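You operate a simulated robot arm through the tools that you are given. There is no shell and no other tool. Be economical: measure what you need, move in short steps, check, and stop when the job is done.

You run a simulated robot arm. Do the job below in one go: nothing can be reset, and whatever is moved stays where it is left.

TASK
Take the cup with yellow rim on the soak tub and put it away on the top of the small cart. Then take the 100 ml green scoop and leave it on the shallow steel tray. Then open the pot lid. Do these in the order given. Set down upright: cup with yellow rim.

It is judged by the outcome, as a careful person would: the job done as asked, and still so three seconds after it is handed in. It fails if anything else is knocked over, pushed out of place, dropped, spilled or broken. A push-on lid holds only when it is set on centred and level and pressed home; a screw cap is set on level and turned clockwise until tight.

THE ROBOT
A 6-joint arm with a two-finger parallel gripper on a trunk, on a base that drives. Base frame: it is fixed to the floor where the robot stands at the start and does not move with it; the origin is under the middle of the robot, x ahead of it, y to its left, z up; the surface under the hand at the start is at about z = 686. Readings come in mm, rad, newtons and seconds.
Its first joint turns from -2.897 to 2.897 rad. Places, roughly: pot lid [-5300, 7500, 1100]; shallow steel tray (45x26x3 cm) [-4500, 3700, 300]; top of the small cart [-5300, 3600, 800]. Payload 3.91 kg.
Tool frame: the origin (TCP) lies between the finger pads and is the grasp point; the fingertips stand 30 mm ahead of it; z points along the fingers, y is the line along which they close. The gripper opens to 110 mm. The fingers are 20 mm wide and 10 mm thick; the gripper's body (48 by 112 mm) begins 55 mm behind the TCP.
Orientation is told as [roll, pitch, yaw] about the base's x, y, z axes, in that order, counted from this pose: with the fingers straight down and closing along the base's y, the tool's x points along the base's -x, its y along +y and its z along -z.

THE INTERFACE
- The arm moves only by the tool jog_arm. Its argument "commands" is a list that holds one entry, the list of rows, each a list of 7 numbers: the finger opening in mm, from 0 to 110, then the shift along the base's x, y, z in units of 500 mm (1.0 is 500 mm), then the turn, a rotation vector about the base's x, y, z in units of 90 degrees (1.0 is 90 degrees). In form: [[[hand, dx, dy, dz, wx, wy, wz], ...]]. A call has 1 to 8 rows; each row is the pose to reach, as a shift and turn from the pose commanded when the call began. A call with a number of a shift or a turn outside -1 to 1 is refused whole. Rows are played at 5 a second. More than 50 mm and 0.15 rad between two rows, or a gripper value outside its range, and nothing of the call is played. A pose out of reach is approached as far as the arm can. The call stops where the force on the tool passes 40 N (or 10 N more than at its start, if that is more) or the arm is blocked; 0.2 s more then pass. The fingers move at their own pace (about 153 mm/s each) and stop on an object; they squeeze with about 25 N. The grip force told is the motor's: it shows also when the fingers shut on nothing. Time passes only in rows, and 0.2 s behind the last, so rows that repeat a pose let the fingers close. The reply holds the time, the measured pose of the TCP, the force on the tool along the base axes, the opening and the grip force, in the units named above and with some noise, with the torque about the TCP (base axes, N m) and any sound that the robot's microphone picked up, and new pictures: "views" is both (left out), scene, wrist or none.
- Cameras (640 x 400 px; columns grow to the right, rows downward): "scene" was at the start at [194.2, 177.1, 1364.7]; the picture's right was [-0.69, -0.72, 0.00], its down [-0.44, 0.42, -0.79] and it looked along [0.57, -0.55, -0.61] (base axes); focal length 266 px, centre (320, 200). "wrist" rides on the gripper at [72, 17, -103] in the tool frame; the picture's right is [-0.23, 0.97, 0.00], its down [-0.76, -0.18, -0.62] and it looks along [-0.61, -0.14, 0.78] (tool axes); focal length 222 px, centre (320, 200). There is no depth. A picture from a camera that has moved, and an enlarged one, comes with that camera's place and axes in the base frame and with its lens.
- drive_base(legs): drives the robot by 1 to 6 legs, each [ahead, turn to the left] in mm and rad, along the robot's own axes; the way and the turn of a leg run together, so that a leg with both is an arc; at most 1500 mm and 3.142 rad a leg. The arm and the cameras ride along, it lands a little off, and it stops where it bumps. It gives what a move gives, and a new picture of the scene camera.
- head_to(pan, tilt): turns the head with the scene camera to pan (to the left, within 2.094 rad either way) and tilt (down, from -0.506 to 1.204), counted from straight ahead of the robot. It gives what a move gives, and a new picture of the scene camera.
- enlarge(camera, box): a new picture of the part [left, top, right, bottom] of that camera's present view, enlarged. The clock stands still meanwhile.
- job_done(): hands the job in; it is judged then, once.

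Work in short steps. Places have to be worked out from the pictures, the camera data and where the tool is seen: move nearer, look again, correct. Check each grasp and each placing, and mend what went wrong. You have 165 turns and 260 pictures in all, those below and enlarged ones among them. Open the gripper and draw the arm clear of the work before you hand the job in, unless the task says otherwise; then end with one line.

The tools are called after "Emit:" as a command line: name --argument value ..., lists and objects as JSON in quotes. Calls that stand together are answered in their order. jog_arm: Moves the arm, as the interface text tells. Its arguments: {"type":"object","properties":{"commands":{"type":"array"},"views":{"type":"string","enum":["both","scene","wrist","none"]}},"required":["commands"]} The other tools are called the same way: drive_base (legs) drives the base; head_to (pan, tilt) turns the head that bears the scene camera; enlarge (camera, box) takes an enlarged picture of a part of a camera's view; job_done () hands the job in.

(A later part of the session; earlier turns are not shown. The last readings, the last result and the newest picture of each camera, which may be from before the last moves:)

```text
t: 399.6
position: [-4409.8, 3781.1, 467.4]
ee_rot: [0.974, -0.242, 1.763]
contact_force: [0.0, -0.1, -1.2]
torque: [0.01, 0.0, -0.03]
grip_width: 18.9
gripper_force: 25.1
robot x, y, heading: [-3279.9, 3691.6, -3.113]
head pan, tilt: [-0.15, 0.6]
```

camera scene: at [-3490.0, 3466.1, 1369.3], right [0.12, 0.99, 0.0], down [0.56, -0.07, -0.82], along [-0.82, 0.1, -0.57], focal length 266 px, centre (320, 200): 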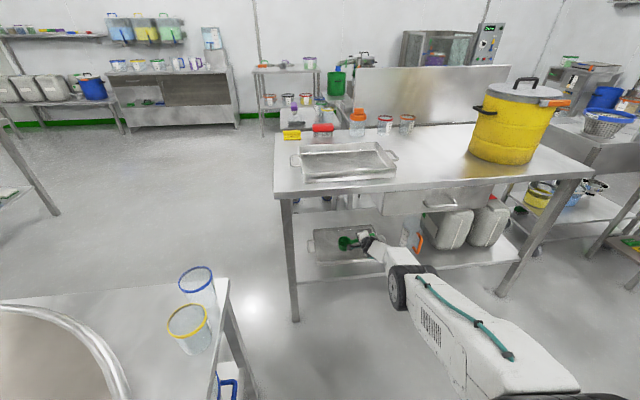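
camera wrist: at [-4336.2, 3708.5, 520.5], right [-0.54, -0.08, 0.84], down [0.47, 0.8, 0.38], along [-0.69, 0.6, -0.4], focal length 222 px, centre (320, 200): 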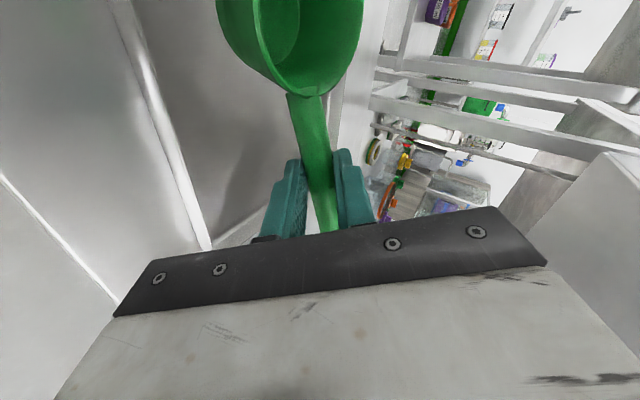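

The reference is the reached pose. I pull back to x≈-4380 at z≈425 and drive the base forward 140 mm.

Emit:
jog_arm --commands '[[[5, 0.04, 0, -0.04, 0, 0, 0], [5, 0.06, 0, -0.084, 0, 0, 0], [5, 0.06, 0, -0.084, 0, 0, 0]]]' --views "none"

Emit:
drive_base --legs '[[140, 0]]'

Emit:
enlarge --camera "scene" --box '[285, 200, 465, 320]'

```text
t: 400.4
position: [-4379.2, 3780.7, 426.2]
ee_rot: [0.974, -0.243, 1.762]
contact_force: [-0.6, -0.7, -0.8]
torque: [0.03, -0.03, 0.01]
grip_width: 19.1
gripper_force: 24.7
robot x, y, heading: [-3276.5, 3692.3, -3.109]
head pan, tilt: [-0.15, 0.6]
```

```text
t: 401.7
position: [-4521.6, 3774.4, 426.4]
ee_rot: [0.973, -0.243, 1.761]
contact_force: [-1.2, -0.1, -0.3]
torque: [0.02, -0.02, -0.01]
grip_width: 19.1
gripper_force: 24.6
robot x, y, heading: [-3418.6, 3686.5, -3.114]
head pan, tilt: [-0.15, 0.6]
camera scene: at [-3631.4, 3461.9, 1369.3], right [0.12, 0.99, 0.0], down [0.56, -0.07, -0.82], along [-0.82, 0.1, -0.57], focal length 266 px, centre (320, 200)
```

scene: 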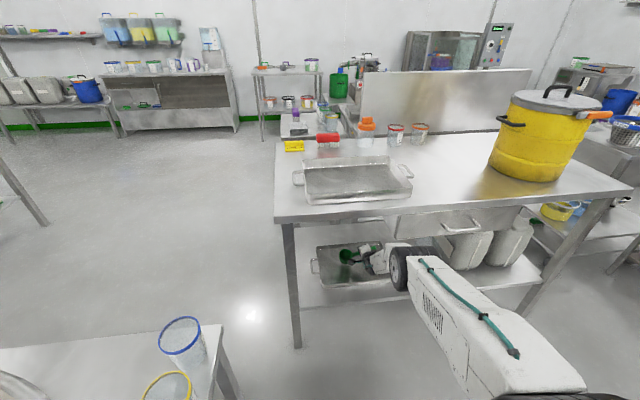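

```text
3.33 times, centred on (375, 260) of scene
camera zoom: at [-3631.4, 3461.9, 1369.3], right [0.12, 0.99, 0.0], down [0.56, -0.07, -0.82], along [-0.82, 0.1, -0.57], focal length 886 px, centre (137, 0)
```

zoom: 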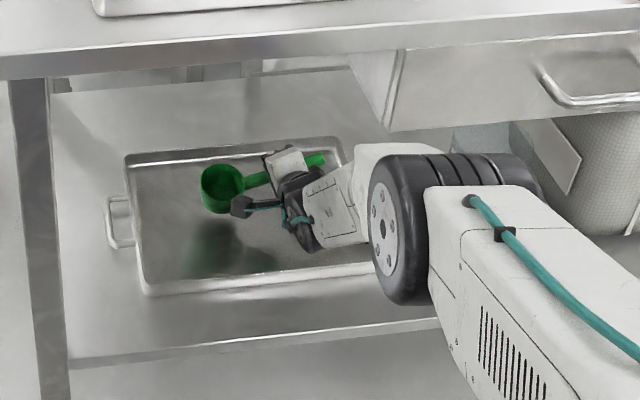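

The scoop hangs over the tray's middle. I lower slowly toward the floor.

Emit:
jog_arm --commands '[[[5, 0, 0, -0.03, 0, 0, 0], [5, 0, 0, -0.06, 0, 0, 0], [5, 0, 0, -0.08, 0, 0, 0], [5, 0, 0, -0.095, 0, 0, 0], [5, 0, 0, -0.11, 0, 0, 0], [5, 0, 0, -0.11, 0, 0, 0]]]'

Emit:
enlarge --camera "scene" --box '[285, 220, 425, 310]'

```text
t: 403.1
position: [-4510.9, 3774.3, 384.2]
ee_rot: [0.979, -0.243, 1.761]
contact_force: [-3.3, 4.1, 16.9]
torque: [-0.79, 0.51, -0.32]
grip_width: 22.4
gripper_force: 24.8
out of reach, approached as far as the arm can: row 3, 4, 5, 6
robot x, y, heading: [-3421.3, 3689.3, -3.113]
head pan, tilt: [-0.15, 0.6]
camera scene: at [-3630.7, 3462.1, 1369.4], right [0.12, 0.99, 0.0], down [0.56, -0.07, -0.83], along [-0.82, 0.1, -0.56], focal length 266 px, centre (320, 200)
camera wrist: at [-4417.9, 3701.8, 436.7], right [-0.54, -0.08, 0.84], down [0.47, 0.8, 0.38], along [-0.7, 0.6, -0.39], focal length 222 px, centre (320, 200)
```

scene: 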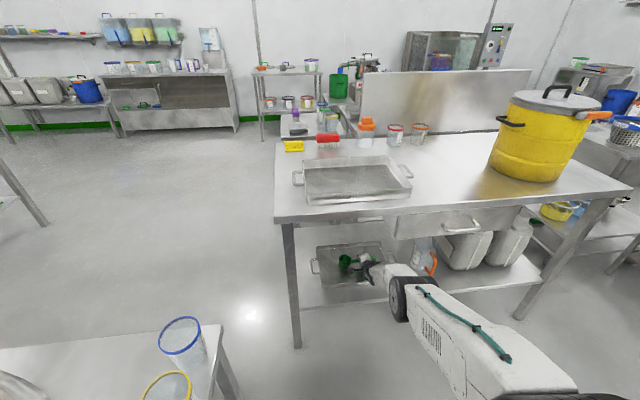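
wrist: 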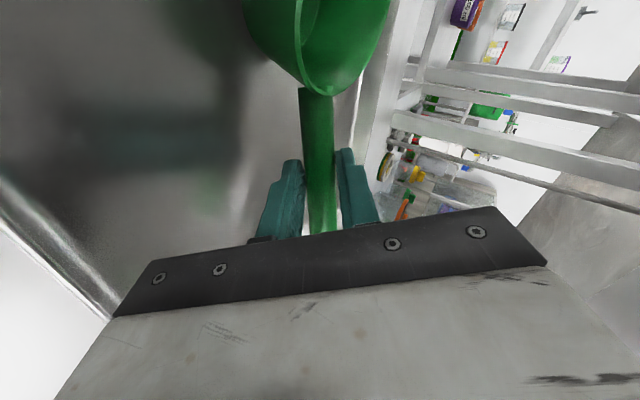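

```text
4.44 times, centred on (355, 265) of scene
camera zoom: at [-3630.7, 3462.1, 1369.4], right [0.12, 0.99, 0.0], down [0.56, -0.07, -0.83], along [-0.82, 0.1, -0.56], focal length 1181 px, centre (164, -89)
```

zoom: 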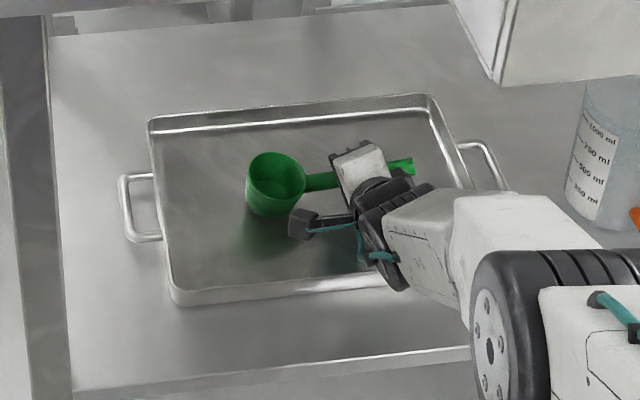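

Contact at z≈384 with 17 N and the scoop has levelled itself in the grip, so the bowl is on the tray floor. I open the fingers gently.

Emit:
jog_arm --commands '[[[26, 0, 0, 0, 0, 0, 0], [32, 0, 0, 0, 0, 0, 0], [40, 0, 0, 0, 0, 0, 0], [40, 0, 0, 0, 0, 0, 0]]]'

Emit:
enlarge --camera "scene" --box '[285, 220, 425, 310]'

```text
t: 404.1
position: [-4508.5, 3773.7, 382.2]
ee_rot: [0.974, -0.242, 1.762]
contact_force: [-0.8, -0.6, 0.3]
torque: [0.0, 0.0, 0.03]
grip_width: 40.2
gripper_force: 0.1
robot x, y, heading: [-3423.2, 3687.3, -3.111]
head pan, tilt: [-0.15, 0.6]
camera scene: at [-3631.4, 3461.9, 1369.3], right [0.12, 0.99, 0.0], down [0.56, -0.07, -0.82], along [-0.82, 0.1, -0.57], focal length 266 px, centre (320, 200)
camera wrist: at [-4417.2, 3700.9, 434.9], right [-0.54, -0.08, 0.84], down [0.47, 0.8, 0.38], along [-0.69, 0.6, -0.4], focal length 222 px, centre (320, 200)
```

scene: 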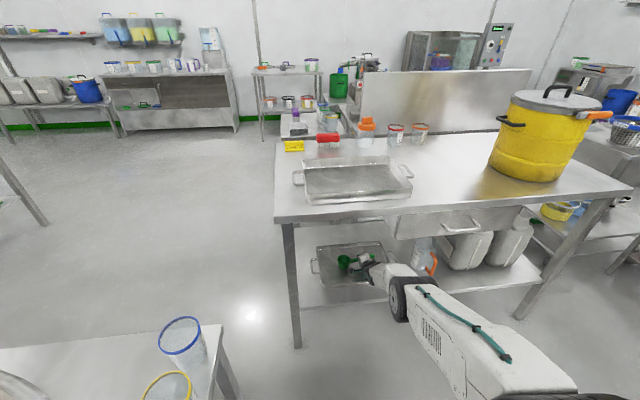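
wrist: 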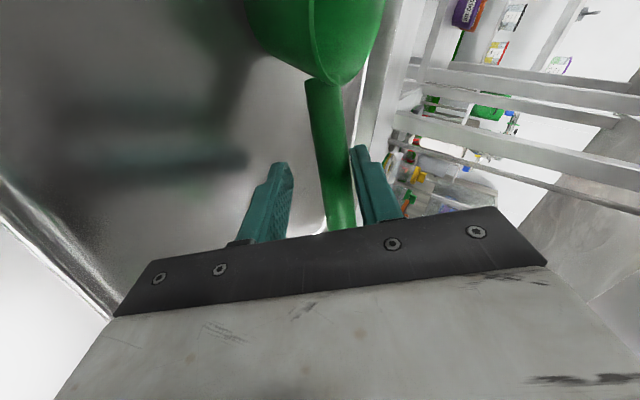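

```text
4.44 times, centred on (355, 265) of scene
camera zoom: at [-3631.4, 3461.9, 1369.3], right [0.12, 0.99, 0.0], down [0.56, -0.07, -0.82], along [-0.82, 0.1, -0.57], focal length 1181 px, centre (164, -89)
```

zoom: 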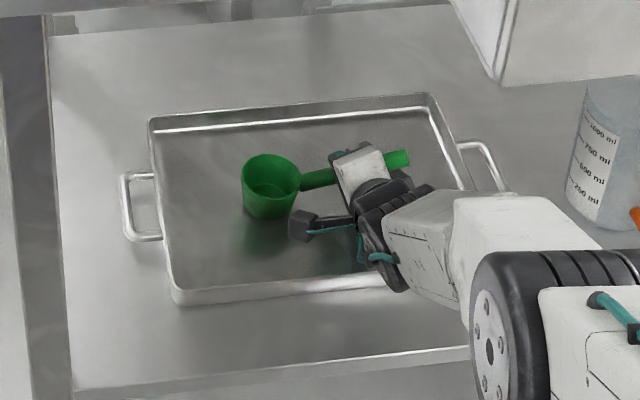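

Released: the scoop stands on the tray by itself. I centre the fingers slightly and withdraw along the tool axis.

Emit:
jog_arm --commands '[[[44, -0.005, 0, 0.008, 0, 0, 0], [44, 0.03, 0, 0.03, 0, 0, 0], [44, 0.08, 0, 0.063, 0, 0, 0], [44, 0.14, 0, 0.1, 0, 0, 0], [44, 0.21, 0, 0.12, 0, 0, 0], [44, 0.29, 0, 0.12, 0, 0, 0], [44, 0.37, 0, 0.12, 0, 0, 0], [44, 0.45, 0, 0.12, 0, 0, 0]]]'

Emit:
enlarge --camera "scene" --box '[285, 220, 425, 310]'

```text
t: 405.9
position: [-4286.5, 3800.2, 447.6]
ee_rot: [0.976, -0.226, 1.789]
contact_force: [-0.4, 0.2, 0.6]
torque: [0.02, 0.01, -0.02]
grip_width: 44.0
gripper_force: 0.1
out of reach, approached as far as the arm can: row 3, 4, 5, 6, 7, 8
robot x, y, heading: [-3420.1, 3691.5, -3.113]
head pan, tilt: [-0.15, 0.6]
camera scene: at [-3631.4, 3461.9, 1369.3], right [0.12, 0.99, 0.0], down [0.56, -0.07, -0.82], along [-0.82, 0.1, -0.57], focal length 266 px, centre (320, 200)
camera wrist: at [-4191.2, 3730.7, 501.0], right [-0.54, -0.08, 0.84], down [0.45, 0.81, 0.37], along [-0.71, 0.58, -0.4], focal length 222 px, centre (320, 200)
```

scene: 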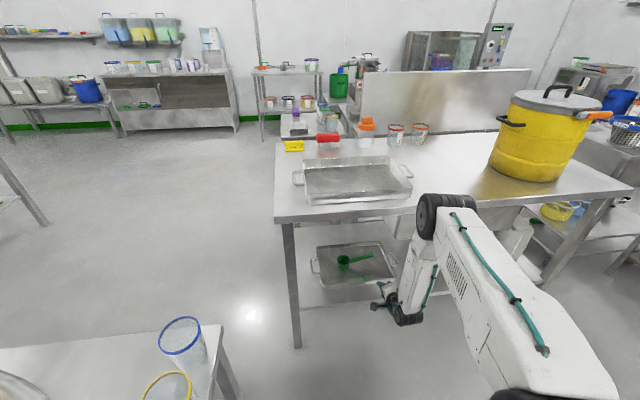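
wrist: 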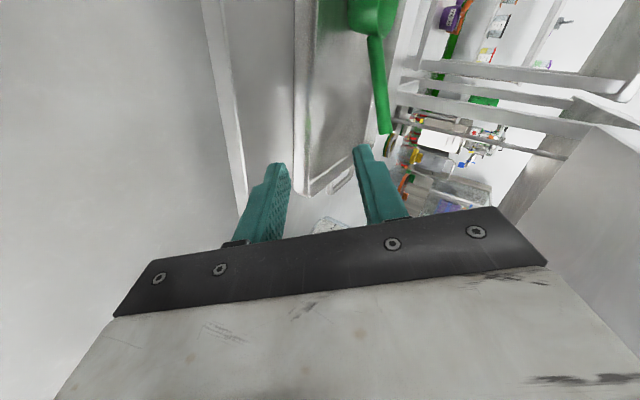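

```text
4.44 times, centred on (355, 265) of scene
camera zoom: at [-3631.4, 3461.9, 1369.3], right [0.12, 0.99, 0.0], down [0.56, -0.07, -0.82], along [-0.82, 0.1, -0.57], focal length 1181 px, centre (164, -89)
```

zoom: 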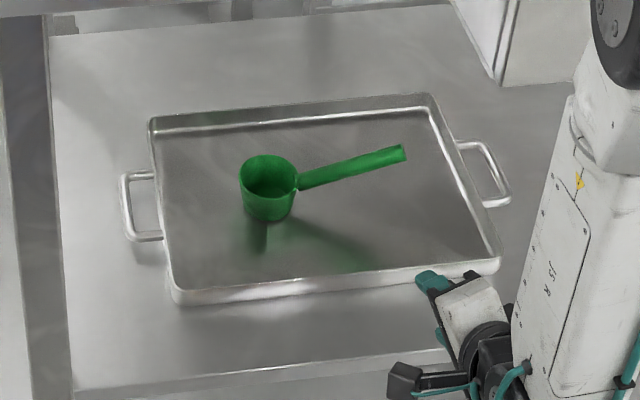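

The scoop rests neatly on the tray. I back out 900 mm, clear of the bench, then raise the arm and turn the tool down again.

Emit:
drive_base --legs '[[-900, 0]]'

Emit:
jog_arm --commands '[[[44, 0.0, 0, 0.09, 0.0393, -0.0469, 0.0666], [44, 0.0, 0, 0.18, 0.0787, -0.0937, 0.1331], [44, 0.0, 0, 0.27, 0.118, -0.1406, 0.1997], [44, 0.0, 0, 0.36, 0.1573, -0.1874, 0.2663], [44, 0.0, 0, 0.45, 0.1967, -0.2343, 0.3328], [44, 0.0, 0, 0.54, 0.236, -0.2811, 0.3994], [44, 0.0, 0, 0.63, 0.2754, -0.328, 0.466], [44, 0.0, 0, 0.72, 0.3147, -0.3748, 0.5325]]]' --views "none"

```text
t: 410.8
position: [-3350.9, 3830.2, 447.9]
ee_rot: [0.978, -0.227, 1.78]
contact_force: [0.0, -0.3, 0.7]
torque: [-0.01, 0.0, 0.0]
grip_width: 44.1
gripper_force: 0.0
robot x, y, heading: [-2488.2, 3711.2, -3.123]
head pan, tilt: [-0.15, 0.6]
camera scene: at [-2698.8, 3487.2, 1369.3], right [0.13, 0.99, 0.0], down [0.56, -0.07, -0.82], along [-0.82, 0.11, -0.57], focal length 266 px, centre (320, 200)
```

scene: 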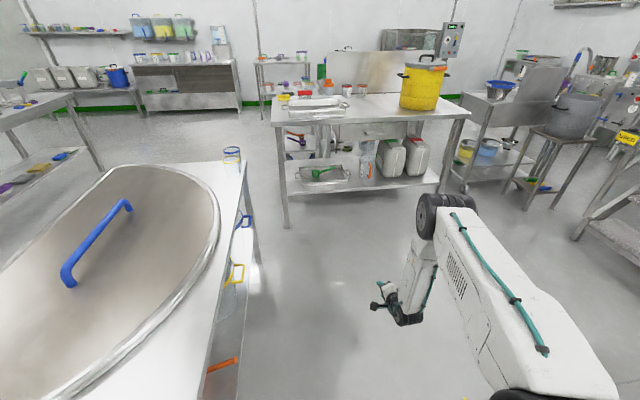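

```text
t: 412.6
position: [-3347.7, 3827.2, 806.8]
ee_rot: [0.214, -0.199, 2.826]
contact_force: [-0.3, 0.4, -1.0]
torque: [-0.01, 0.02, 0.0]
grip_width: 44.1
gripper_force: 0.0
robot x, y, heading: [-2487.4, 3711.6, -3.125]
head pan, tilt: [-0.15, 0.6]
```

I finish the turn and raise to about z=1110, retracting some.

Emit:
jog_arm --commands '[[[60, 0.03, 0, 0.08, 0.0393, -0.0469, 0.0666], [60, 0.06, 0, 0.16, 0.0787, -0.0937, 0.1331], [60, 0.09, 0, 0.24, 0.118, -0.1406, 0.1997], [60, 0.13, 0, 0.32, 0.118, -0.1406, 0.1997], [60, 0.18, 0, 0.4, 0.118, -0.1406, 0.1997], [60, 0.23, 0, 0.48, 0.118, -0.1406, 0.1997], [60, 0.29, 0, 0.55, 0.118, -0.1406, 0.1997], [60, 0.36, 0, 0.6, 0.118, -0.1406, 0.1997]]]' --views "none"

```text
t: 414.4
position: [-3169.5, 3830.5, 1109.7]
ee_rot: [0.001, -0.004, -3.117]
contact_force: [-0.8, -0.1, 0.1]
torque: [-0.01, -0.07, -0.02]
grip_width: 60.1
gripper_force: 0.1
robot x, y, heading: [-2489.5, 3711.3, -3.115]
head pan, tilt: [-0.15, 0.6]
```

Tool is down again. I drive round the oval table's east end and back along the aisle to the west aisle.

Emit:
drive_base --legs '[[0, 1.955], [1483, 0], [0, -1.735], [825, 0], [0, -0.245], [1200, 0]]'

```text
t: 441.3
position: [-4576.2, 2219.0, 1110.7]
ee_rot: [0.001, -0.007, -3.117]
contact_force: [-0.3, 0.3, -0.7]
torque: [-0.02, 0.02, -0.01]
grip_width: 60.1
gripper_force: 0.0
robot x, y, heading: [-3893.5, 2101.4, -3.117]
head pan, tilt: [-0.15, 0.6]
camera scene: at [-4105.4, 1876.1, 1369.3], right [0.13, 0.99, 0.0], down [0.56, -0.07, -0.83], along [-0.82, 0.1, -0.57], focal length 266 px, centre (320, 200)
```

scene: 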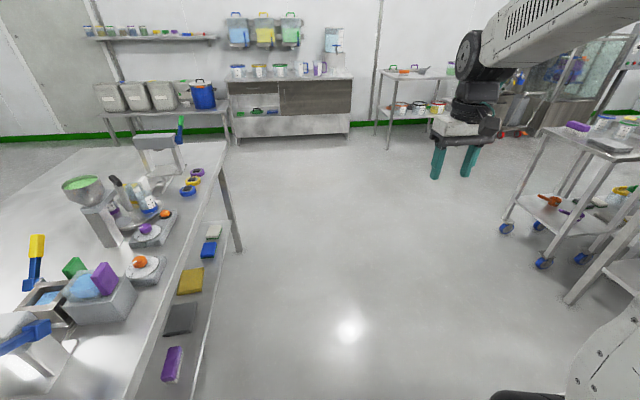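

I continue to the west aisle and go north to about y=6000.

Emit:
drive_base --legs '[[1180, 0], [1180, 0], [0, -1.595], [1320, 0], [1320, 0], [1300, 0]]'

Emit:
head_to --pan -0.35 --tilt 0.25

```text
t: 475.1
position: [-5914.4, 6669.1, 1111.1]
ee_rot: [0.0, -0.007, 1.519]
contact_force: [-0.1, -0.2, -1.1]
torque: [-0.01, -0.01, 0.01]
grip_width: 60.0
gripper_force: 0.0
robot x, y, heading: [-6085.8, 5998.6, 1.517]
head pan, tilt: [-0.15, 0.6]
camera scene: at [-6292.8, 6230.9, 1369.3], right [0.98, -0.2, 0.0], down [-0.11, -0.55, -0.83], along [0.17, 0.81, -0.57], focal length 266 px, centre (320, 200)
```

scene: 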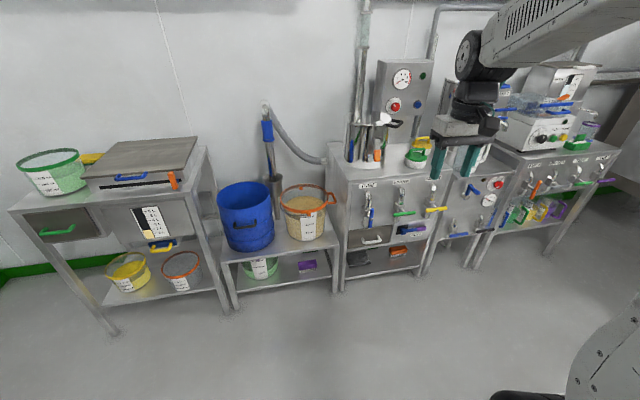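

```text
t: 475.9
position: [-5915.7, 6669.4, 1109.7]
ee_rot: [0.001, -0.006, 1.518]
contact_force: [-0.4, -0.6, -0.6]
torque: [0.01, -0.02, -0.01]
grip_width: 59.9
gripper_force: 0.0
robot x, y, heading: [-6083.3, 6001.3, 1.516]
head pan, tilt: [-0.351, 0.25]
camera scene: at [-6274.0, 6230.2, 1401.4], right [0.92, -0.39, 0.0], down [-0.1, -0.23, -0.97], along [0.38, 0.89, -0.25], focal length 266 px, centre (320, 200)
```

scene: 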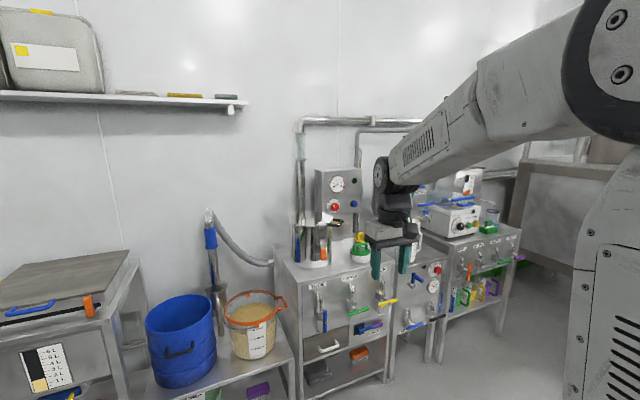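

The hand hides the pot's place. I turn the base a little to the right to uncover it.

Emit:
drive_base --legs '[[0, -0.75]]'

Emit:
head_to --pan 0.35 --tilt 0.3

Emit:
enlarge --camera "scene" --box '[200, 80, 440, 260]'

```text
t: 478.4
position: [-5497.9, 6366.9, 1111.3]
ee_rot: [0.0, -0.007, 0.756]
contact_force: [-0.3, -0.1, 0.3]
torque: [0.0, 0.04, 0.03]
grip_width: 60.1
gripper_force: 0.1
robot x, y, heading: [-6084.0, 5998.8, 0.757]
head pan, tilt: [-0.351, 0.25]
camera scene: at [-6062.7, 6298.8, 1401.5], right [0.39, -0.92, 0.0], down [-0.23, -0.1, -0.97], along [0.89, 0.38, -0.25], focal length 266 px, centre (320, 200)
```

scene: 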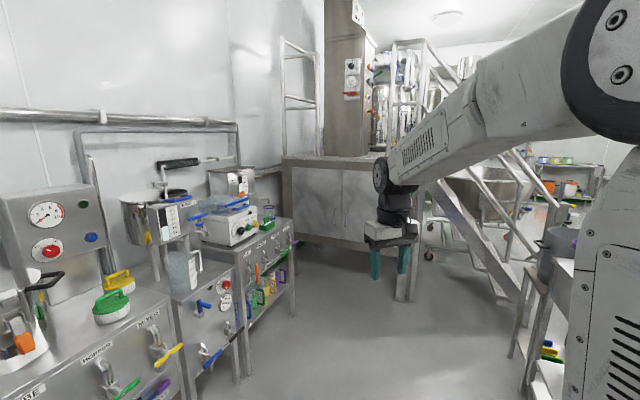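

```text
t: 479.4
position: [-5499.1, 6366.0, 1110.5]
ee_rot: [-0.001, -0.007, 0.755]
contact_force: [0.3, 0.2, 0.5]
torque: [0.01, 0.03, 0.0]
grip_width: 59.8
gripper_force: 0.1
robot x, y, heading: [-6088.2, 6000.7, 0.752]
head pan, tilt: [0.351, 0.3]
camera scene: at [-6106.5, 6345.6, 1396.8], right [0.89, -0.45, 0.0], down [-0.13, -0.26, -0.96], along [0.43, 0.85, -0.3], focal length 266 px, centre (320, 200)
```

scene: 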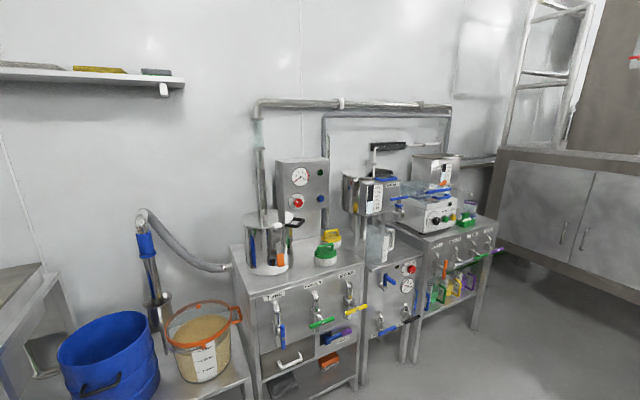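

```text
2.22 times, centred on (320, 170) of scene
camera zoom: at [-6106.5, 6345.6, 1396.8], right [0.89, -0.45, 0.0], down [-0.13, -0.26, -0.96], along [0.43, 0.85, -0.3], focal length 590 px, centre (320, 267)
```

zoom: 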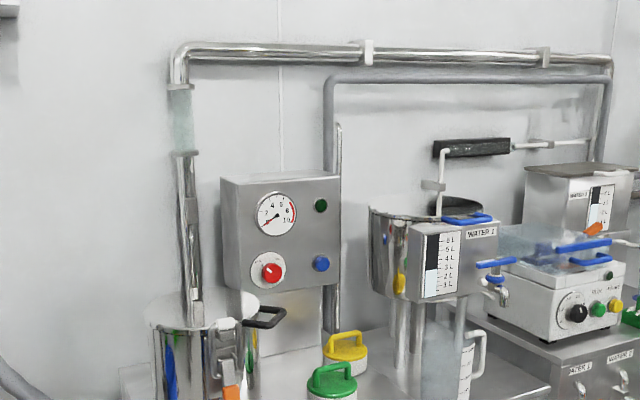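

The stated place projects onto the middle round vessel. I zoom in on it.

Emit:
enlarge --camera "scene" --box '[325, 125, 425, 205]'

Emit:
enlarge --camera "scene" --box '[395, 140, 485, 240]'

```text
5.00 times, centred on (375, 165) of scene
camera zoom: at [-6106.5, 6345.6, 1396.8], right [0.89, -0.45, 0.0], down [-0.13, -0.26, -0.96], along [0.43, 0.85, -0.3], focal length 1328 px, centre (45, 375)
```

zoom: 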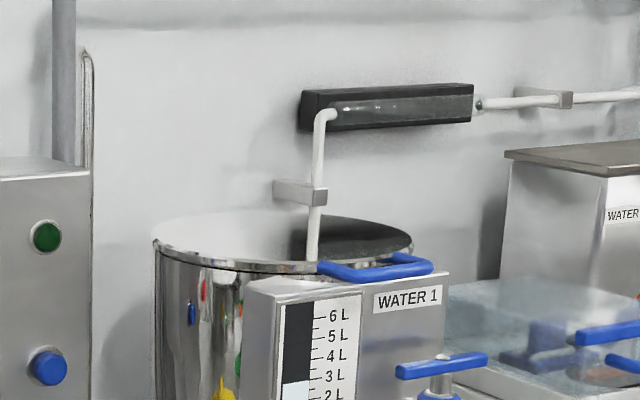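

```text
4.00 times, centred on (440, 190) of scene
camera zoom: at [-6106.5, 6345.6, 1396.8], right [0.89, -0.45, 0.0], down [-0.13, -0.26, -0.96], along [0.43, 0.85, -0.3], focal length 1063 px, centre (-160, 240)
```

zoom: 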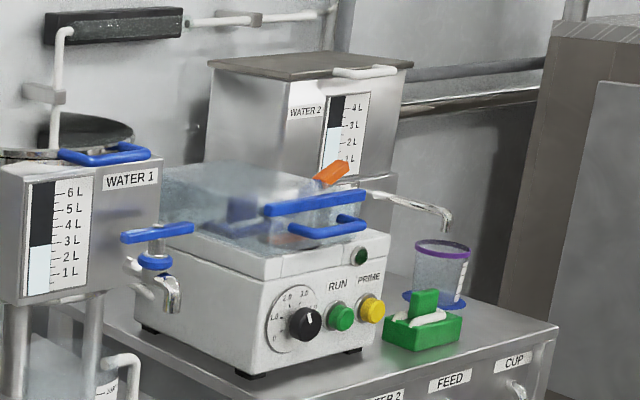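

The round "WATER 1" pot with a flat lid and blue bow handle matches the stated place (lid centre ≈ (-5240, 7490, 1100)). I drive nearer diagonally, keeping the arm aside, to study the lid.

Emit:
drive_base --legs '[[600, 0]]'

Emit:
head_to --pan 0.5 --tilt 0.35

Emit:
enlarge --camera "scene" --box '[240, 60, 440, 220]'

```text
t: 482.9
position: [-5061.2, 6790.8, 1110.9]
ee_rot: [-0.001, -0.006, 0.765]
contact_force: [0.2, 0.1, -0.1]
torque: [-0.01, 0.0, -0.02]
grip_width: 60.1
gripper_force: 0.0
robot x, y, heading: [-5638.3, 6416.2, 0.76]
head pan, tilt: [0.351, 0.3]
camera scene: at [-5668.8, 6763.7, 1396.8], right [0.9, -0.44, 0.0], down [-0.13, -0.27, -0.96], along [0.42, 0.86, -0.3], focal length 266 px, centre (320, 200)
```

scene: 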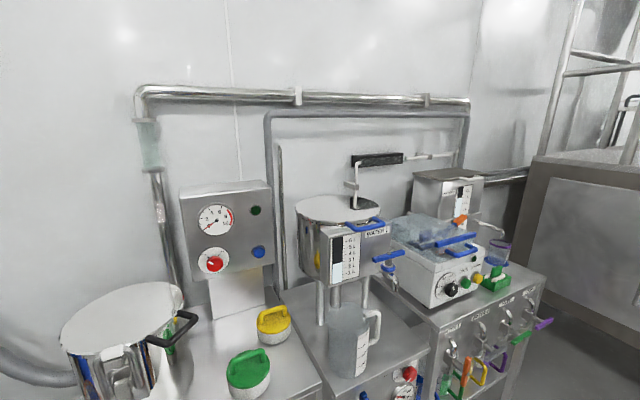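

```text
t: 483.6
position: [-5061.8, 6792.2, 1110.2]
ee_rot: [0.002, -0.006, 0.769]
contact_force: [0.0, 0.6, -0.1]
torque: [-0.01, -0.01, 0.0]
grip_width: 60.0
gripper_force: 0.1
robot x, y, heading: [-5641.4, 6423.0, 0.765]
head pan, tilt: [0.499, 0.351]
camera scene: at [-5681.7, 6768.6, 1392.1], right [0.95, -0.3, 0.0], down [-0.1, -0.33, -0.94], along [0.28, 0.89, -0.34], focal length 266 px, centre (320, 200)
```

scene: 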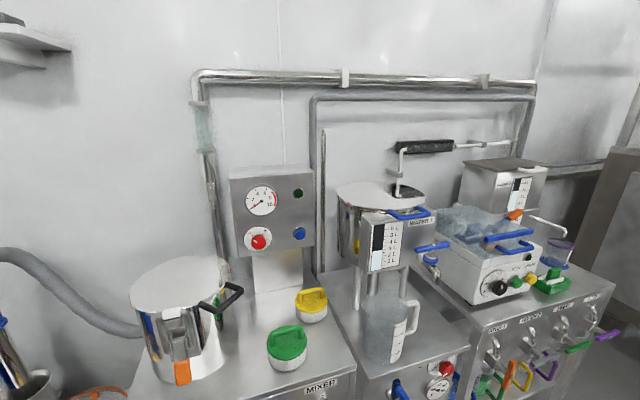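

```text
2.50 times, centred on (340, 140) of scene
camera zoom: at [-5681.7, 6768.6, 1392.1], right [0.95, -0.3, 0.0], down [-0.1, -0.33, -0.94], along [0.28, 0.89, -0.34], focal length 664 px, centre (270, 350)
```

zoom: 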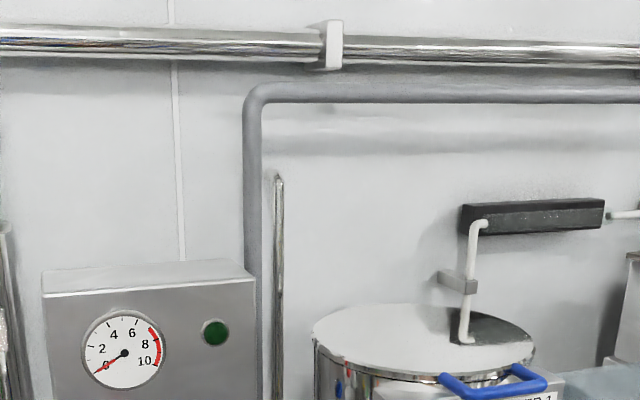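

Triangulation confirms: lid centre ≈ (-5257, 7466, 1108), ~283 mm across. I zoom in on the lid, handle and pipe.

Emit:
enlarge --camera "scene" --box '[330, 135, 450, 225]'

Emit:
enlarge --camera "scene" --box '[330, 175, 450, 285]'

```text
4.44 times, centred on (390, 180) of scene
camera zoom: at [-5681.7, 6768.6, 1392.1], right [0.95, -0.3, 0.0], down [-0.1, -0.33, -0.94], along [0.28, 0.89, -0.34], focal length 1181 px, centre (9, 289)
```

zoom: 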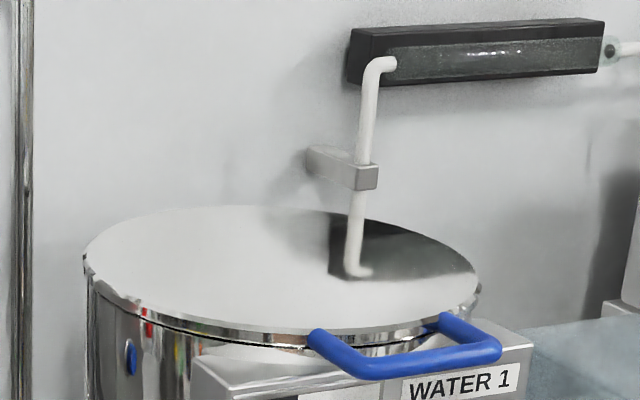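

```text
3.64 times, centred on (390, 230) of scene
camera zoom: at [-5681.7, 6768.6, 1392.1], right [0.95, -0.3, 0.0], down [-0.1, -0.33, -0.94], along [0.28, 0.89, -0.34], focal length 966 px, centre (66, 91)
```

zoom: 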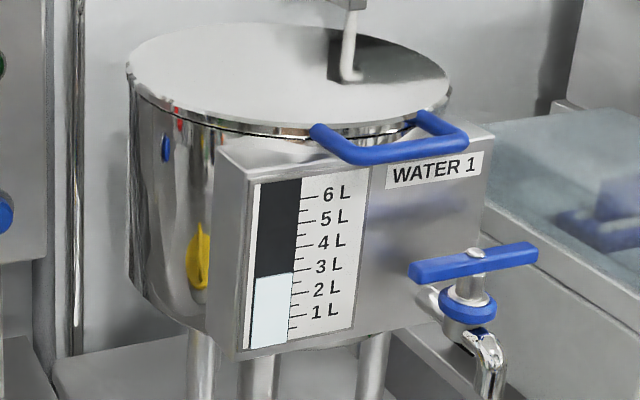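

The lid has a front blue bow handle (bar ≈ (-5265, 7292, 1116)), so it is probably hinged at the back. I check the back edge and the pipe with a closer zoom.

Emit:
enlarge --camera "scene" --box '[370, 160, 440, 210]'

Emit:
enlarge --camera "scene" --box '[385, 195, 445, 240]'

```text
8.00 times, centred on (405, 185) of scene
camera zoom: at [-5681.7, 6768.6, 1392.1], right [0.95, -0.3, 0.0], down [-0.1, -0.33, -0.94], along [0.28, 0.89, -0.34], focal length 2125 px, centre (-360, 320)
```

zoom: 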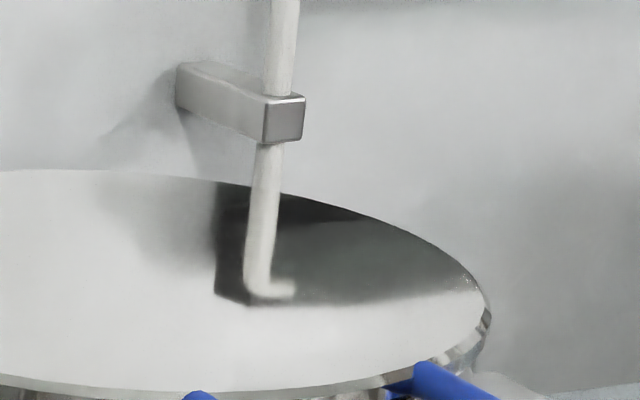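

```text
8.89 times, centred on (415, 218) of scene
camera zoom: at [-5681.7, 6768.6, 1392.1], right [0.95, -0.3, 0.0], down [-0.1, -0.33, -0.94], along [0.28, 0.89, -0.34], focal length 2361 px, centre (-524, 44)
```

zoom: 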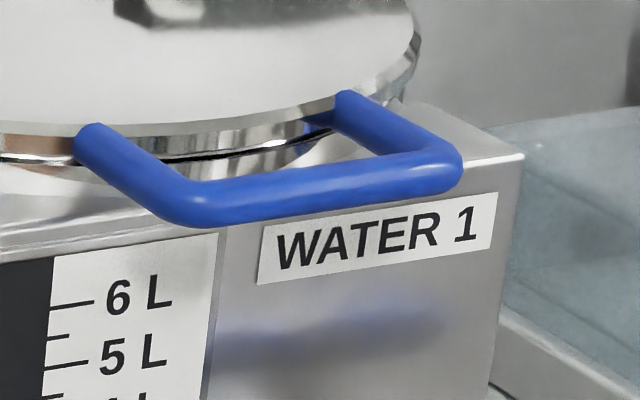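

The pipe runs behind the lid, so the lid can swing up on a rear hinge. I'll stand squarely in front, initially at y≈6300 so the arm stays clear.

Emit:
drive_base --legs '[[0, -1.208], [280, 0], [0, 2.014]]'

```text
t: 493.3
position: [-5257.9, 6980.8, 1110.5]
ee_rot: [0.001, -0.006, 1.585]
contact_force: [0.2, -0.1, -0.5]
torque: [-0.02, 0.03, 0.06]
grip_width: 60.0
gripper_force: 0.1
robot x, y, heading: [-5380.7, 6298.8, 1.587]
head pan, tilt: [0.499, 0.351]
camera scene: at [-5662.6, 6511.5, 1392.1], right [0.87, 0.49, 0.0], down [0.17, -0.3, -0.94], along [-0.46, 0.82, -0.34], focal length 266 px, centre (320, 200)
```

scene: 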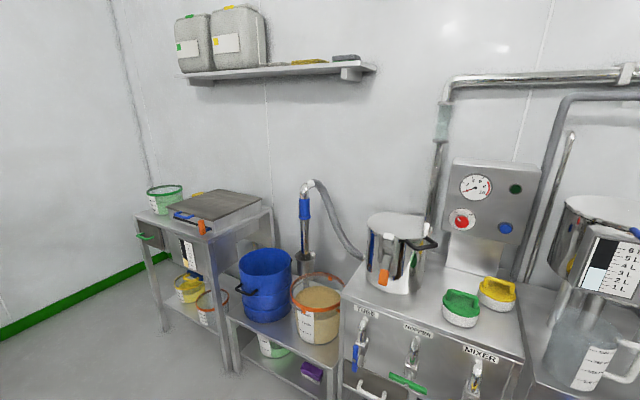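

I reorient the tool to point forward (20° down) with the fingers closing vertically, staying at this safe distance.

Emit:
jog_arm --commands '[[[60, 0, 0, 0.01, 0.04654, 0.04654, -0.0663], [60, 0, 0, 0.02, 0.09308, 0.09308, -0.1326], [60, 0, 0, 0.03, 0.13962, 0.13962, -0.1989], [60, 0, 0, 0.04, 0.18616, 0.18616, -0.2652], [60, 0, 0, 0.05, 0.2327, 0.2327, -0.3315], [60, 0, 0, 0.06, 0.27924, 0.27924, -0.3978], [60, 0, 0, 0.07, 0.32578, 0.32578, -0.4641], [60, 0, 0, 0.08, 0.37232, 0.37232, -0.5304]]]' --views "none"

Emit:
jog_arm --commands '[[[60, 0, 0, 0, 0.04654, 0.04654, -0.0663], [60, 0, 0, 0, 0.09308, 0.09308, -0.1326], [60, 0, 0, 0, 0.13962, 0.13962, -0.1989], [60, 0, 0, 0, 0.18616, 0.18616, -0.2652], [60, 0, 0, 0, 0.2327, 0.2327, -0.3315], [60, 0, 0, 0, 0.2327, 0.2327, -0.3315]]]'

```text
t: 495.1
position: [-5257.1, 6979.8, 1151.0]
ee_rot: [0.771, -0.259, 0.593]
contact_force: [-0.8, -0.4, 0.1]
torque: [-0.02, 0.0, 0.03]
grip_width: 59.7
gripper_force: 0.0
robot x, y, heading: [-5382.1, 6301.3, 1.58]
head pan, tilt: [0.499, 0.351]
```

```text
t: 496.5
position: [-5258.0, 6981.2, 1150.6]
ee_rot: [1.223, -0.016, -0.003]
contact_force: [0.4, -0.1, -0.2]
torque: [0.01, 0.02, -0.02]
grip_width: 60.1
gripper_force: 0.0
robot x, y, heading: [-5384.2, 6302.0, 1.582]
head pan, tilt: [0.499, 0.351]
camera scene: at [-5662.6, 6511.4, 1392.1], right [0.87, 0.49, 0.0], down [0.17, -0.3, -0.94], along [-0.46, 0.82, -0.34], focal length 266 px, centre (320, 200)
camera wrist: at [-5330.1, 6888.1, 1199.9], right [0.21, 0.33, 0.92], down [0.76, -0.65, 0.06], along [0.62, 0.69, -0.39], focal length 222 px, centre (320, 200)
```

scene: 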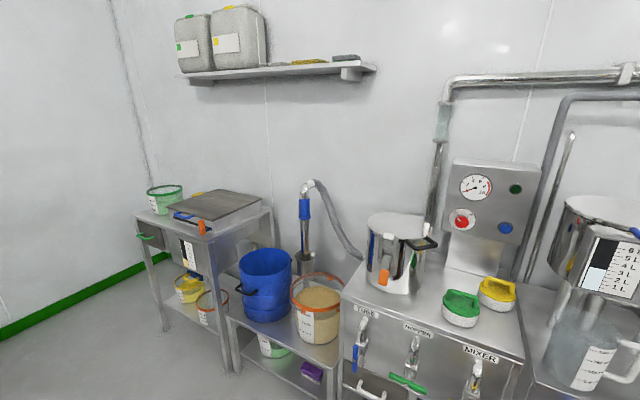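
wrist: 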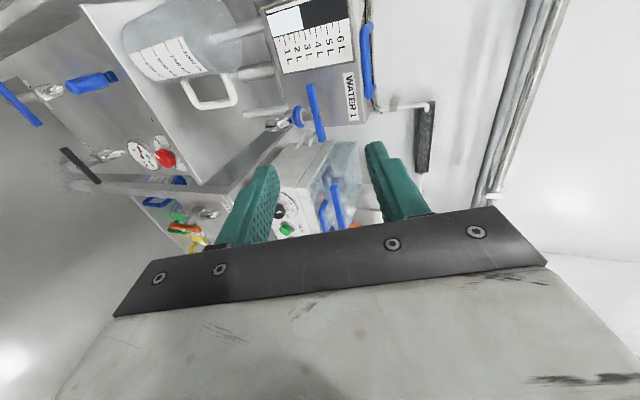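

Orientation is right. I turn the head to the handle to fix its distance with both cameras.

Emit:
head_to --pan -0.45 --tilt 0.35

Emit:
enlarge --camera "scene" --box '[270, 130, 390, 230]'

Emit:
enlarge --camera "wrist" --box '[310, 0, 430, 120]'

```text
t: 497.7
position: [-5257.0, 6980.9, 1149.7]
ee_rot: [1.223, -0.016, -0.003]
contact_force: [-0.4, -0.6, 0.1]
torque: [0.01, -0.01, -0.01]
grip_width: 60.0
gripper_force: 0.0
robot x, y, heading: [-5381.5, 6299.8, 1.581]
head pan, tilt: [-0.45, 0.351]
camera scene: at [-5577.6, 6514.5, 1392.1], right [0.91, -0.42, 0.0], down [-0.15, -0.31, -0.94], along [0.4, 0.85, -0.34], focal length 266 px, centre (320, 200)
```

scene: 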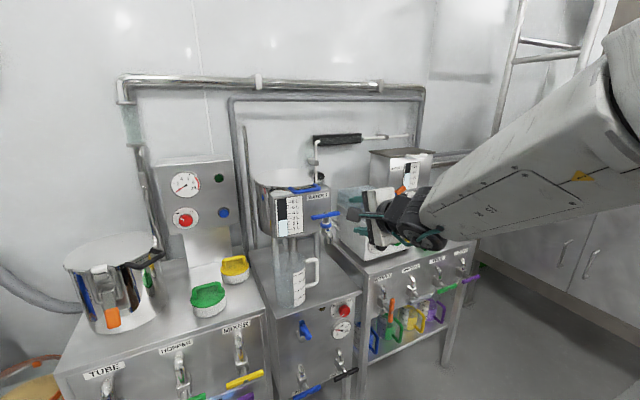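

```text
4.00 times, centred on (330, 180) of scene
camera zoom: at [-5577.6, 6514.5, 1392.1], right [0.91, -0.42, 0.0], down [-0.15, -0.31, -0.94], along [0.4, 0.85, -0.34], focal length 1063 px, centre (280, 280)
```

zoom: 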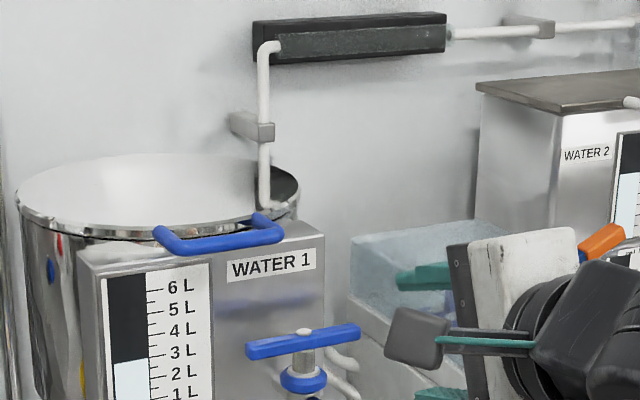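

```text
3.33 times, centred on (370, 60) of wrist
camera zoom: at [-5330.1, 6888.2, 1200.1], right [0.21, 0.33, 0.92], down [0.76, -0.65, 0.06], along [0.61, 0.69, -0.39], focal length 740 px, centre (153, 667)
```

zoom: 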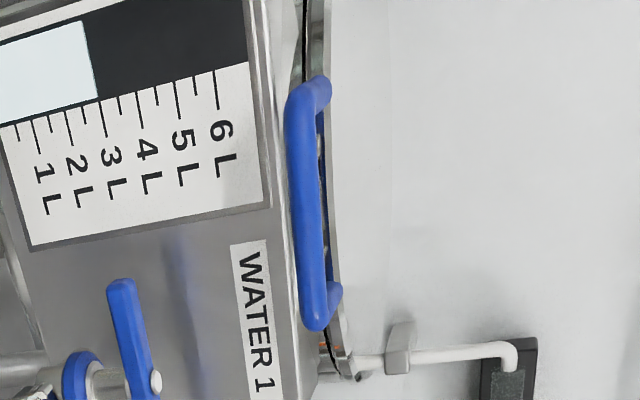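

Bar centre comes to about (-5270, 7270…7290, 1124), 14 mm thick. I drive 200 mm closer and then approach by arm.

Emit:
drive_base --legs '[[200, 0]]'

Emit:
jog_arm --commands '[[[60, -0.01, 0.02, -0.02, 0, 0, 0], [60, -0.012, 0.04, -0.03, 0, 0, 0], [60, -0.012, 0.04, -0.03, 0, 0, 0]]]'

Emit:
enlarge --camera "scene" --box '[280, 120, 420, 240]'

```text
t: 499.4
position: [-5259.6, 7183.4, 1149.7]
ee_rot: [1.225, -0.016, -0.001]
contact_force: [-0.1, 0.1, -0.4]
torque: [0.01, 0.02, 0.02]
grip_width: 60.2
gripper_force: 0.0
robot x, y, heading: [-5385.2, 6504.0, 1.581]
head pan, tilt: [-0.45, 0.351]
camera scene: at [-5579.8, 6717.9, 1392.0], right [0.91, -0.42, 0.0], down [-0.15, -0.31, -0.94], along [0.4, 0.85, -0.34], focal length 266 px, centre (320, 200)
```

scene: 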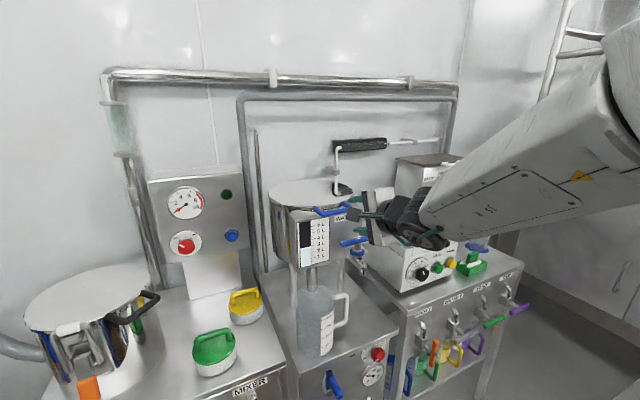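

```text
t: 500.1
position: [-5266.8, 7205.1, 1136.0]
ee_rot: [1.225, -0.015, -0.001]
contact_force: [0.3, -0.2, 0.3]
torque: [0.02, -0.04, -0.01]
grip_width: 60.1
gripper_force: 0.0
robot x, y, heading: [-5383.3, 6506.4, 1.58]
head pan, tilt: [-0.45, 0.351]
camera scene: at [-5579.8, 6717.8, 1392.1], right [0.91, -0.43, 0.0], down [-0.15, -0.31, -0.94], along [0.4, 0.85, -0.34], focal length 266 px, centre (320, 200)
camera wrist: at [-5339.2, 7111.9, 1186.4], right [0.21, 0.33, 0.92], down [0.76, -0.65, 0.06], along [0.61, 0.69, -0.39], focal length 222 px, centre (320, 200)
```

scene: 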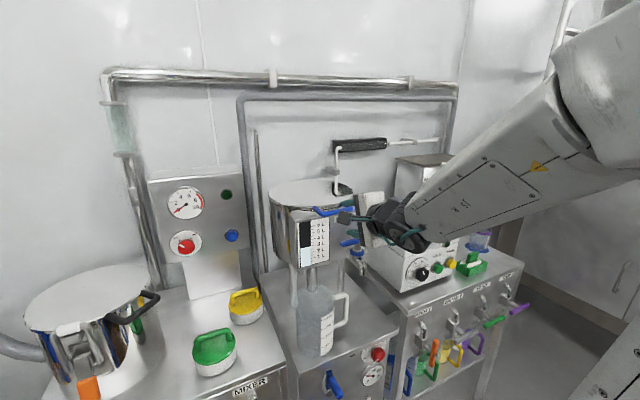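
wrist: 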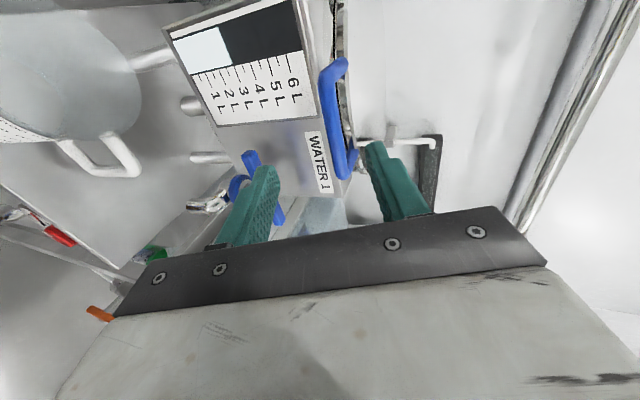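

```text
3.33 times, centred on (350, 180) of scene
camera zoom: at [-5579.8, 6717.8, 1392.1], right [0.91, -0.43, 0.0], down [-0.15, -0.31, -0.94], along [0.4, 0.85, -0.34], focal length 886 px, centre (220, 267)
```

zoom: 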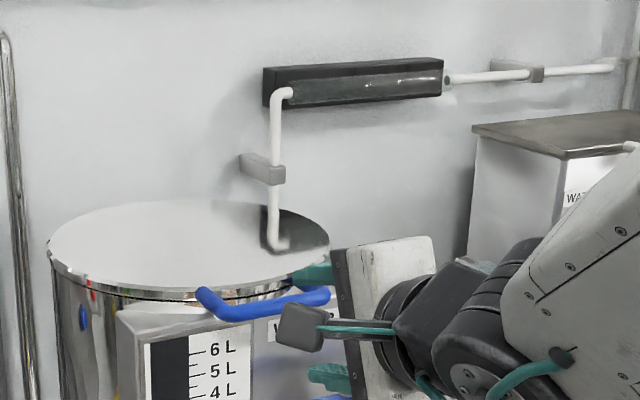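

Refined: bar at about y≈7290, z≈1120, some 30 mm in front of the gauge box. I advance with the fingers at 44 mm so the bar enters between them, then look.

Emit:
jog_arm --commands '[[[44, 0.004, 0.05, -0.006, 0, 0, 0], [44, 0.008, 0.1, -0.014, 0, 0, 0], [44, 0.008, 0.1, -0.014, 0, 0, 0]]]'

Emit:
enlarge --camera "wrist" --box '[220, 40, 460, 230]'

```text
t: 500.9
position: [-5258.1, 7253.0, 1127.2]
ee_rot: [1.225, -0.017, -0.002]
contact_force: [0.0, -0.4, 0.8]
torque: [-0.02, -0.03, -0.02]
grip_width: 43.8
gripper_force: 0.1
robot x, y, heading: [-5383.9, 6502.8, 1.581]
head pan, tilt: [-0.45, 0.351]
camera scene: at [-5579.8, 6717.7, 1392.1], right [0.91, -0.42, 0.0], down [-0.15, -0.31, -0.94], along [0.4, 0.85, -0.34], focal length 266 px, centre (320, 200)
camera wrist: at [-5332.0, 7161.2, 1177.4], right [0.21, 0.33, 0.92], down [0.76, -0.65, 0.06], along [0.61, 0.69, -0.39], focal length 222 px, centre (320, 200)
```

scene: 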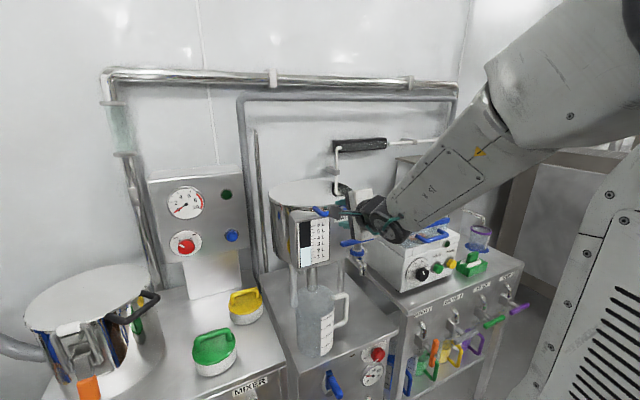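
wrist: 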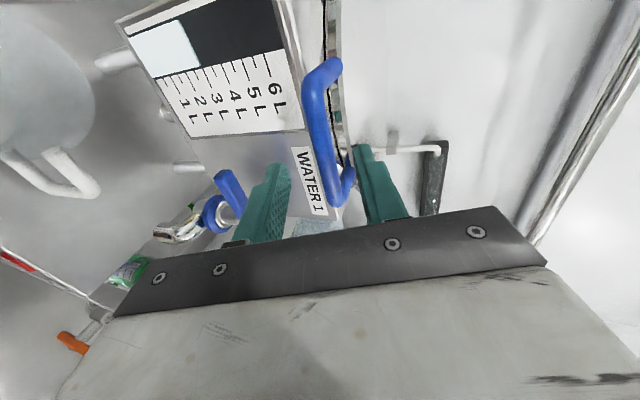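

```text
2.11 times, centred on (340, 135) of wrist
camera zoom: at [-5332.0, 7161.2, 1177.4], right [0.21, 0.33, 0.92], down [0.76, -0.65, 0.06], along [0.61, 0.69, -0.39], focal length 468 px, centre (278, 337)
```

zoom: 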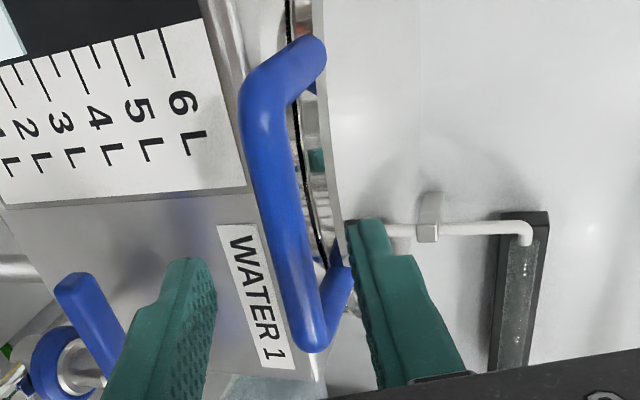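

The bar lies between the fingers, a bit farther in (y≈7296, z≈1115). I advance 28 mm more, drop 6 mm, and close.

Emit:
jog_arm --commands '[[[44, 0, 0.03, -0.006, 0, 0, 0], [44, 0, 0.056, -0.012, 0, 0, 0], [44, 0, 0.056, -0.012, 0, 0, 0], [4, 0, 0.056, -0.012, 0, 0, 0], [4, 0, 0.056, -0.012, 0, 0, 0], [4, 0, 0.056, -0.012, 0, 0, 0]]]'

Emit:
enlarge --camera "wrist" --box '[220, 40, 460, 230]'

```text
t: 502.4
position: [-5261.8, 7282.9, 1122.5]
ee_rot: [1.224, -0.015, -0.003]
contact_force: [-0.7, -1.2, -2.8]
torque: [-0.06, 0.57, -0.35]
grip_width: 13.7
gripper_force: 45.0
robot x, y, heading: [-5381.6, 6505.2, 1.582]
head pan, tilt: [-0.45, 0.351]
camera scene: at [-5579.9, 6717.8, 1392.1], right [0.91, -0.42, 0.0], down [-0.15, -0.31, -0.94], along [0.4, 0.85, -0.34], focal length 266 px, centre (320, 200)
camera wrist: at [-5334.1, 7189.7, 1172.7], right [0.21, 0.33, 0.92], down [0.76, -0.65, 0.06], along [0.61, 0.69, -0.39], focal length 222 px, centre (320, 200)
```

scene: 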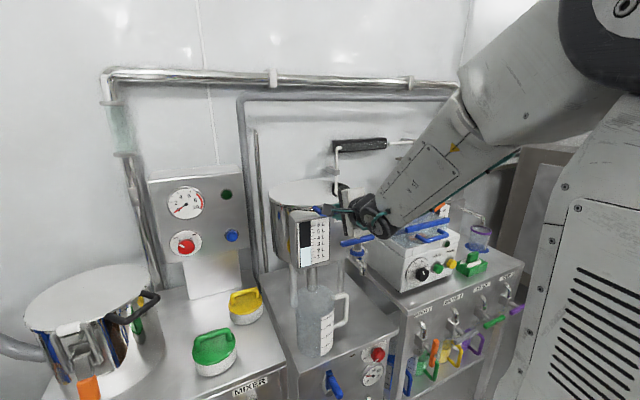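
wrist: 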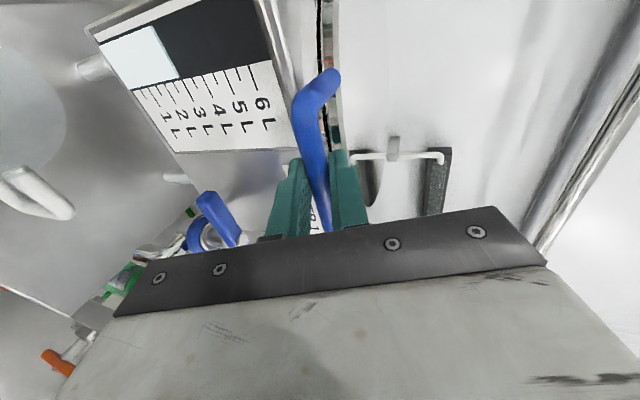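

```text
2.11 times, centred on (340, 135) of wrist
camera zoom: at [-5334.1, 7189.7, 1172.7], right [0.21, 0.33, 0.92], down [0.76, -0.65, 0.06], along [0.61, 0.69, -0.39], focal length 468 px, centre (278, 337)
```

zoom: 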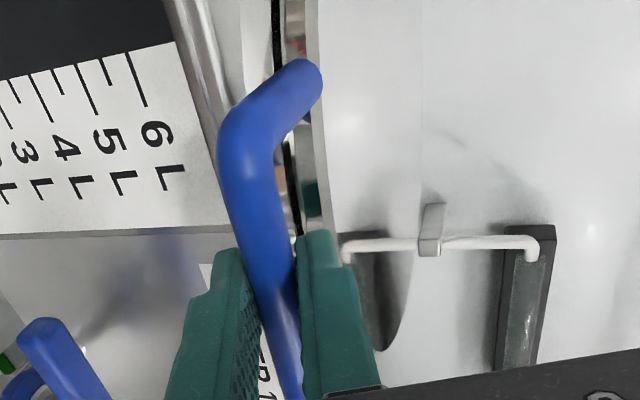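

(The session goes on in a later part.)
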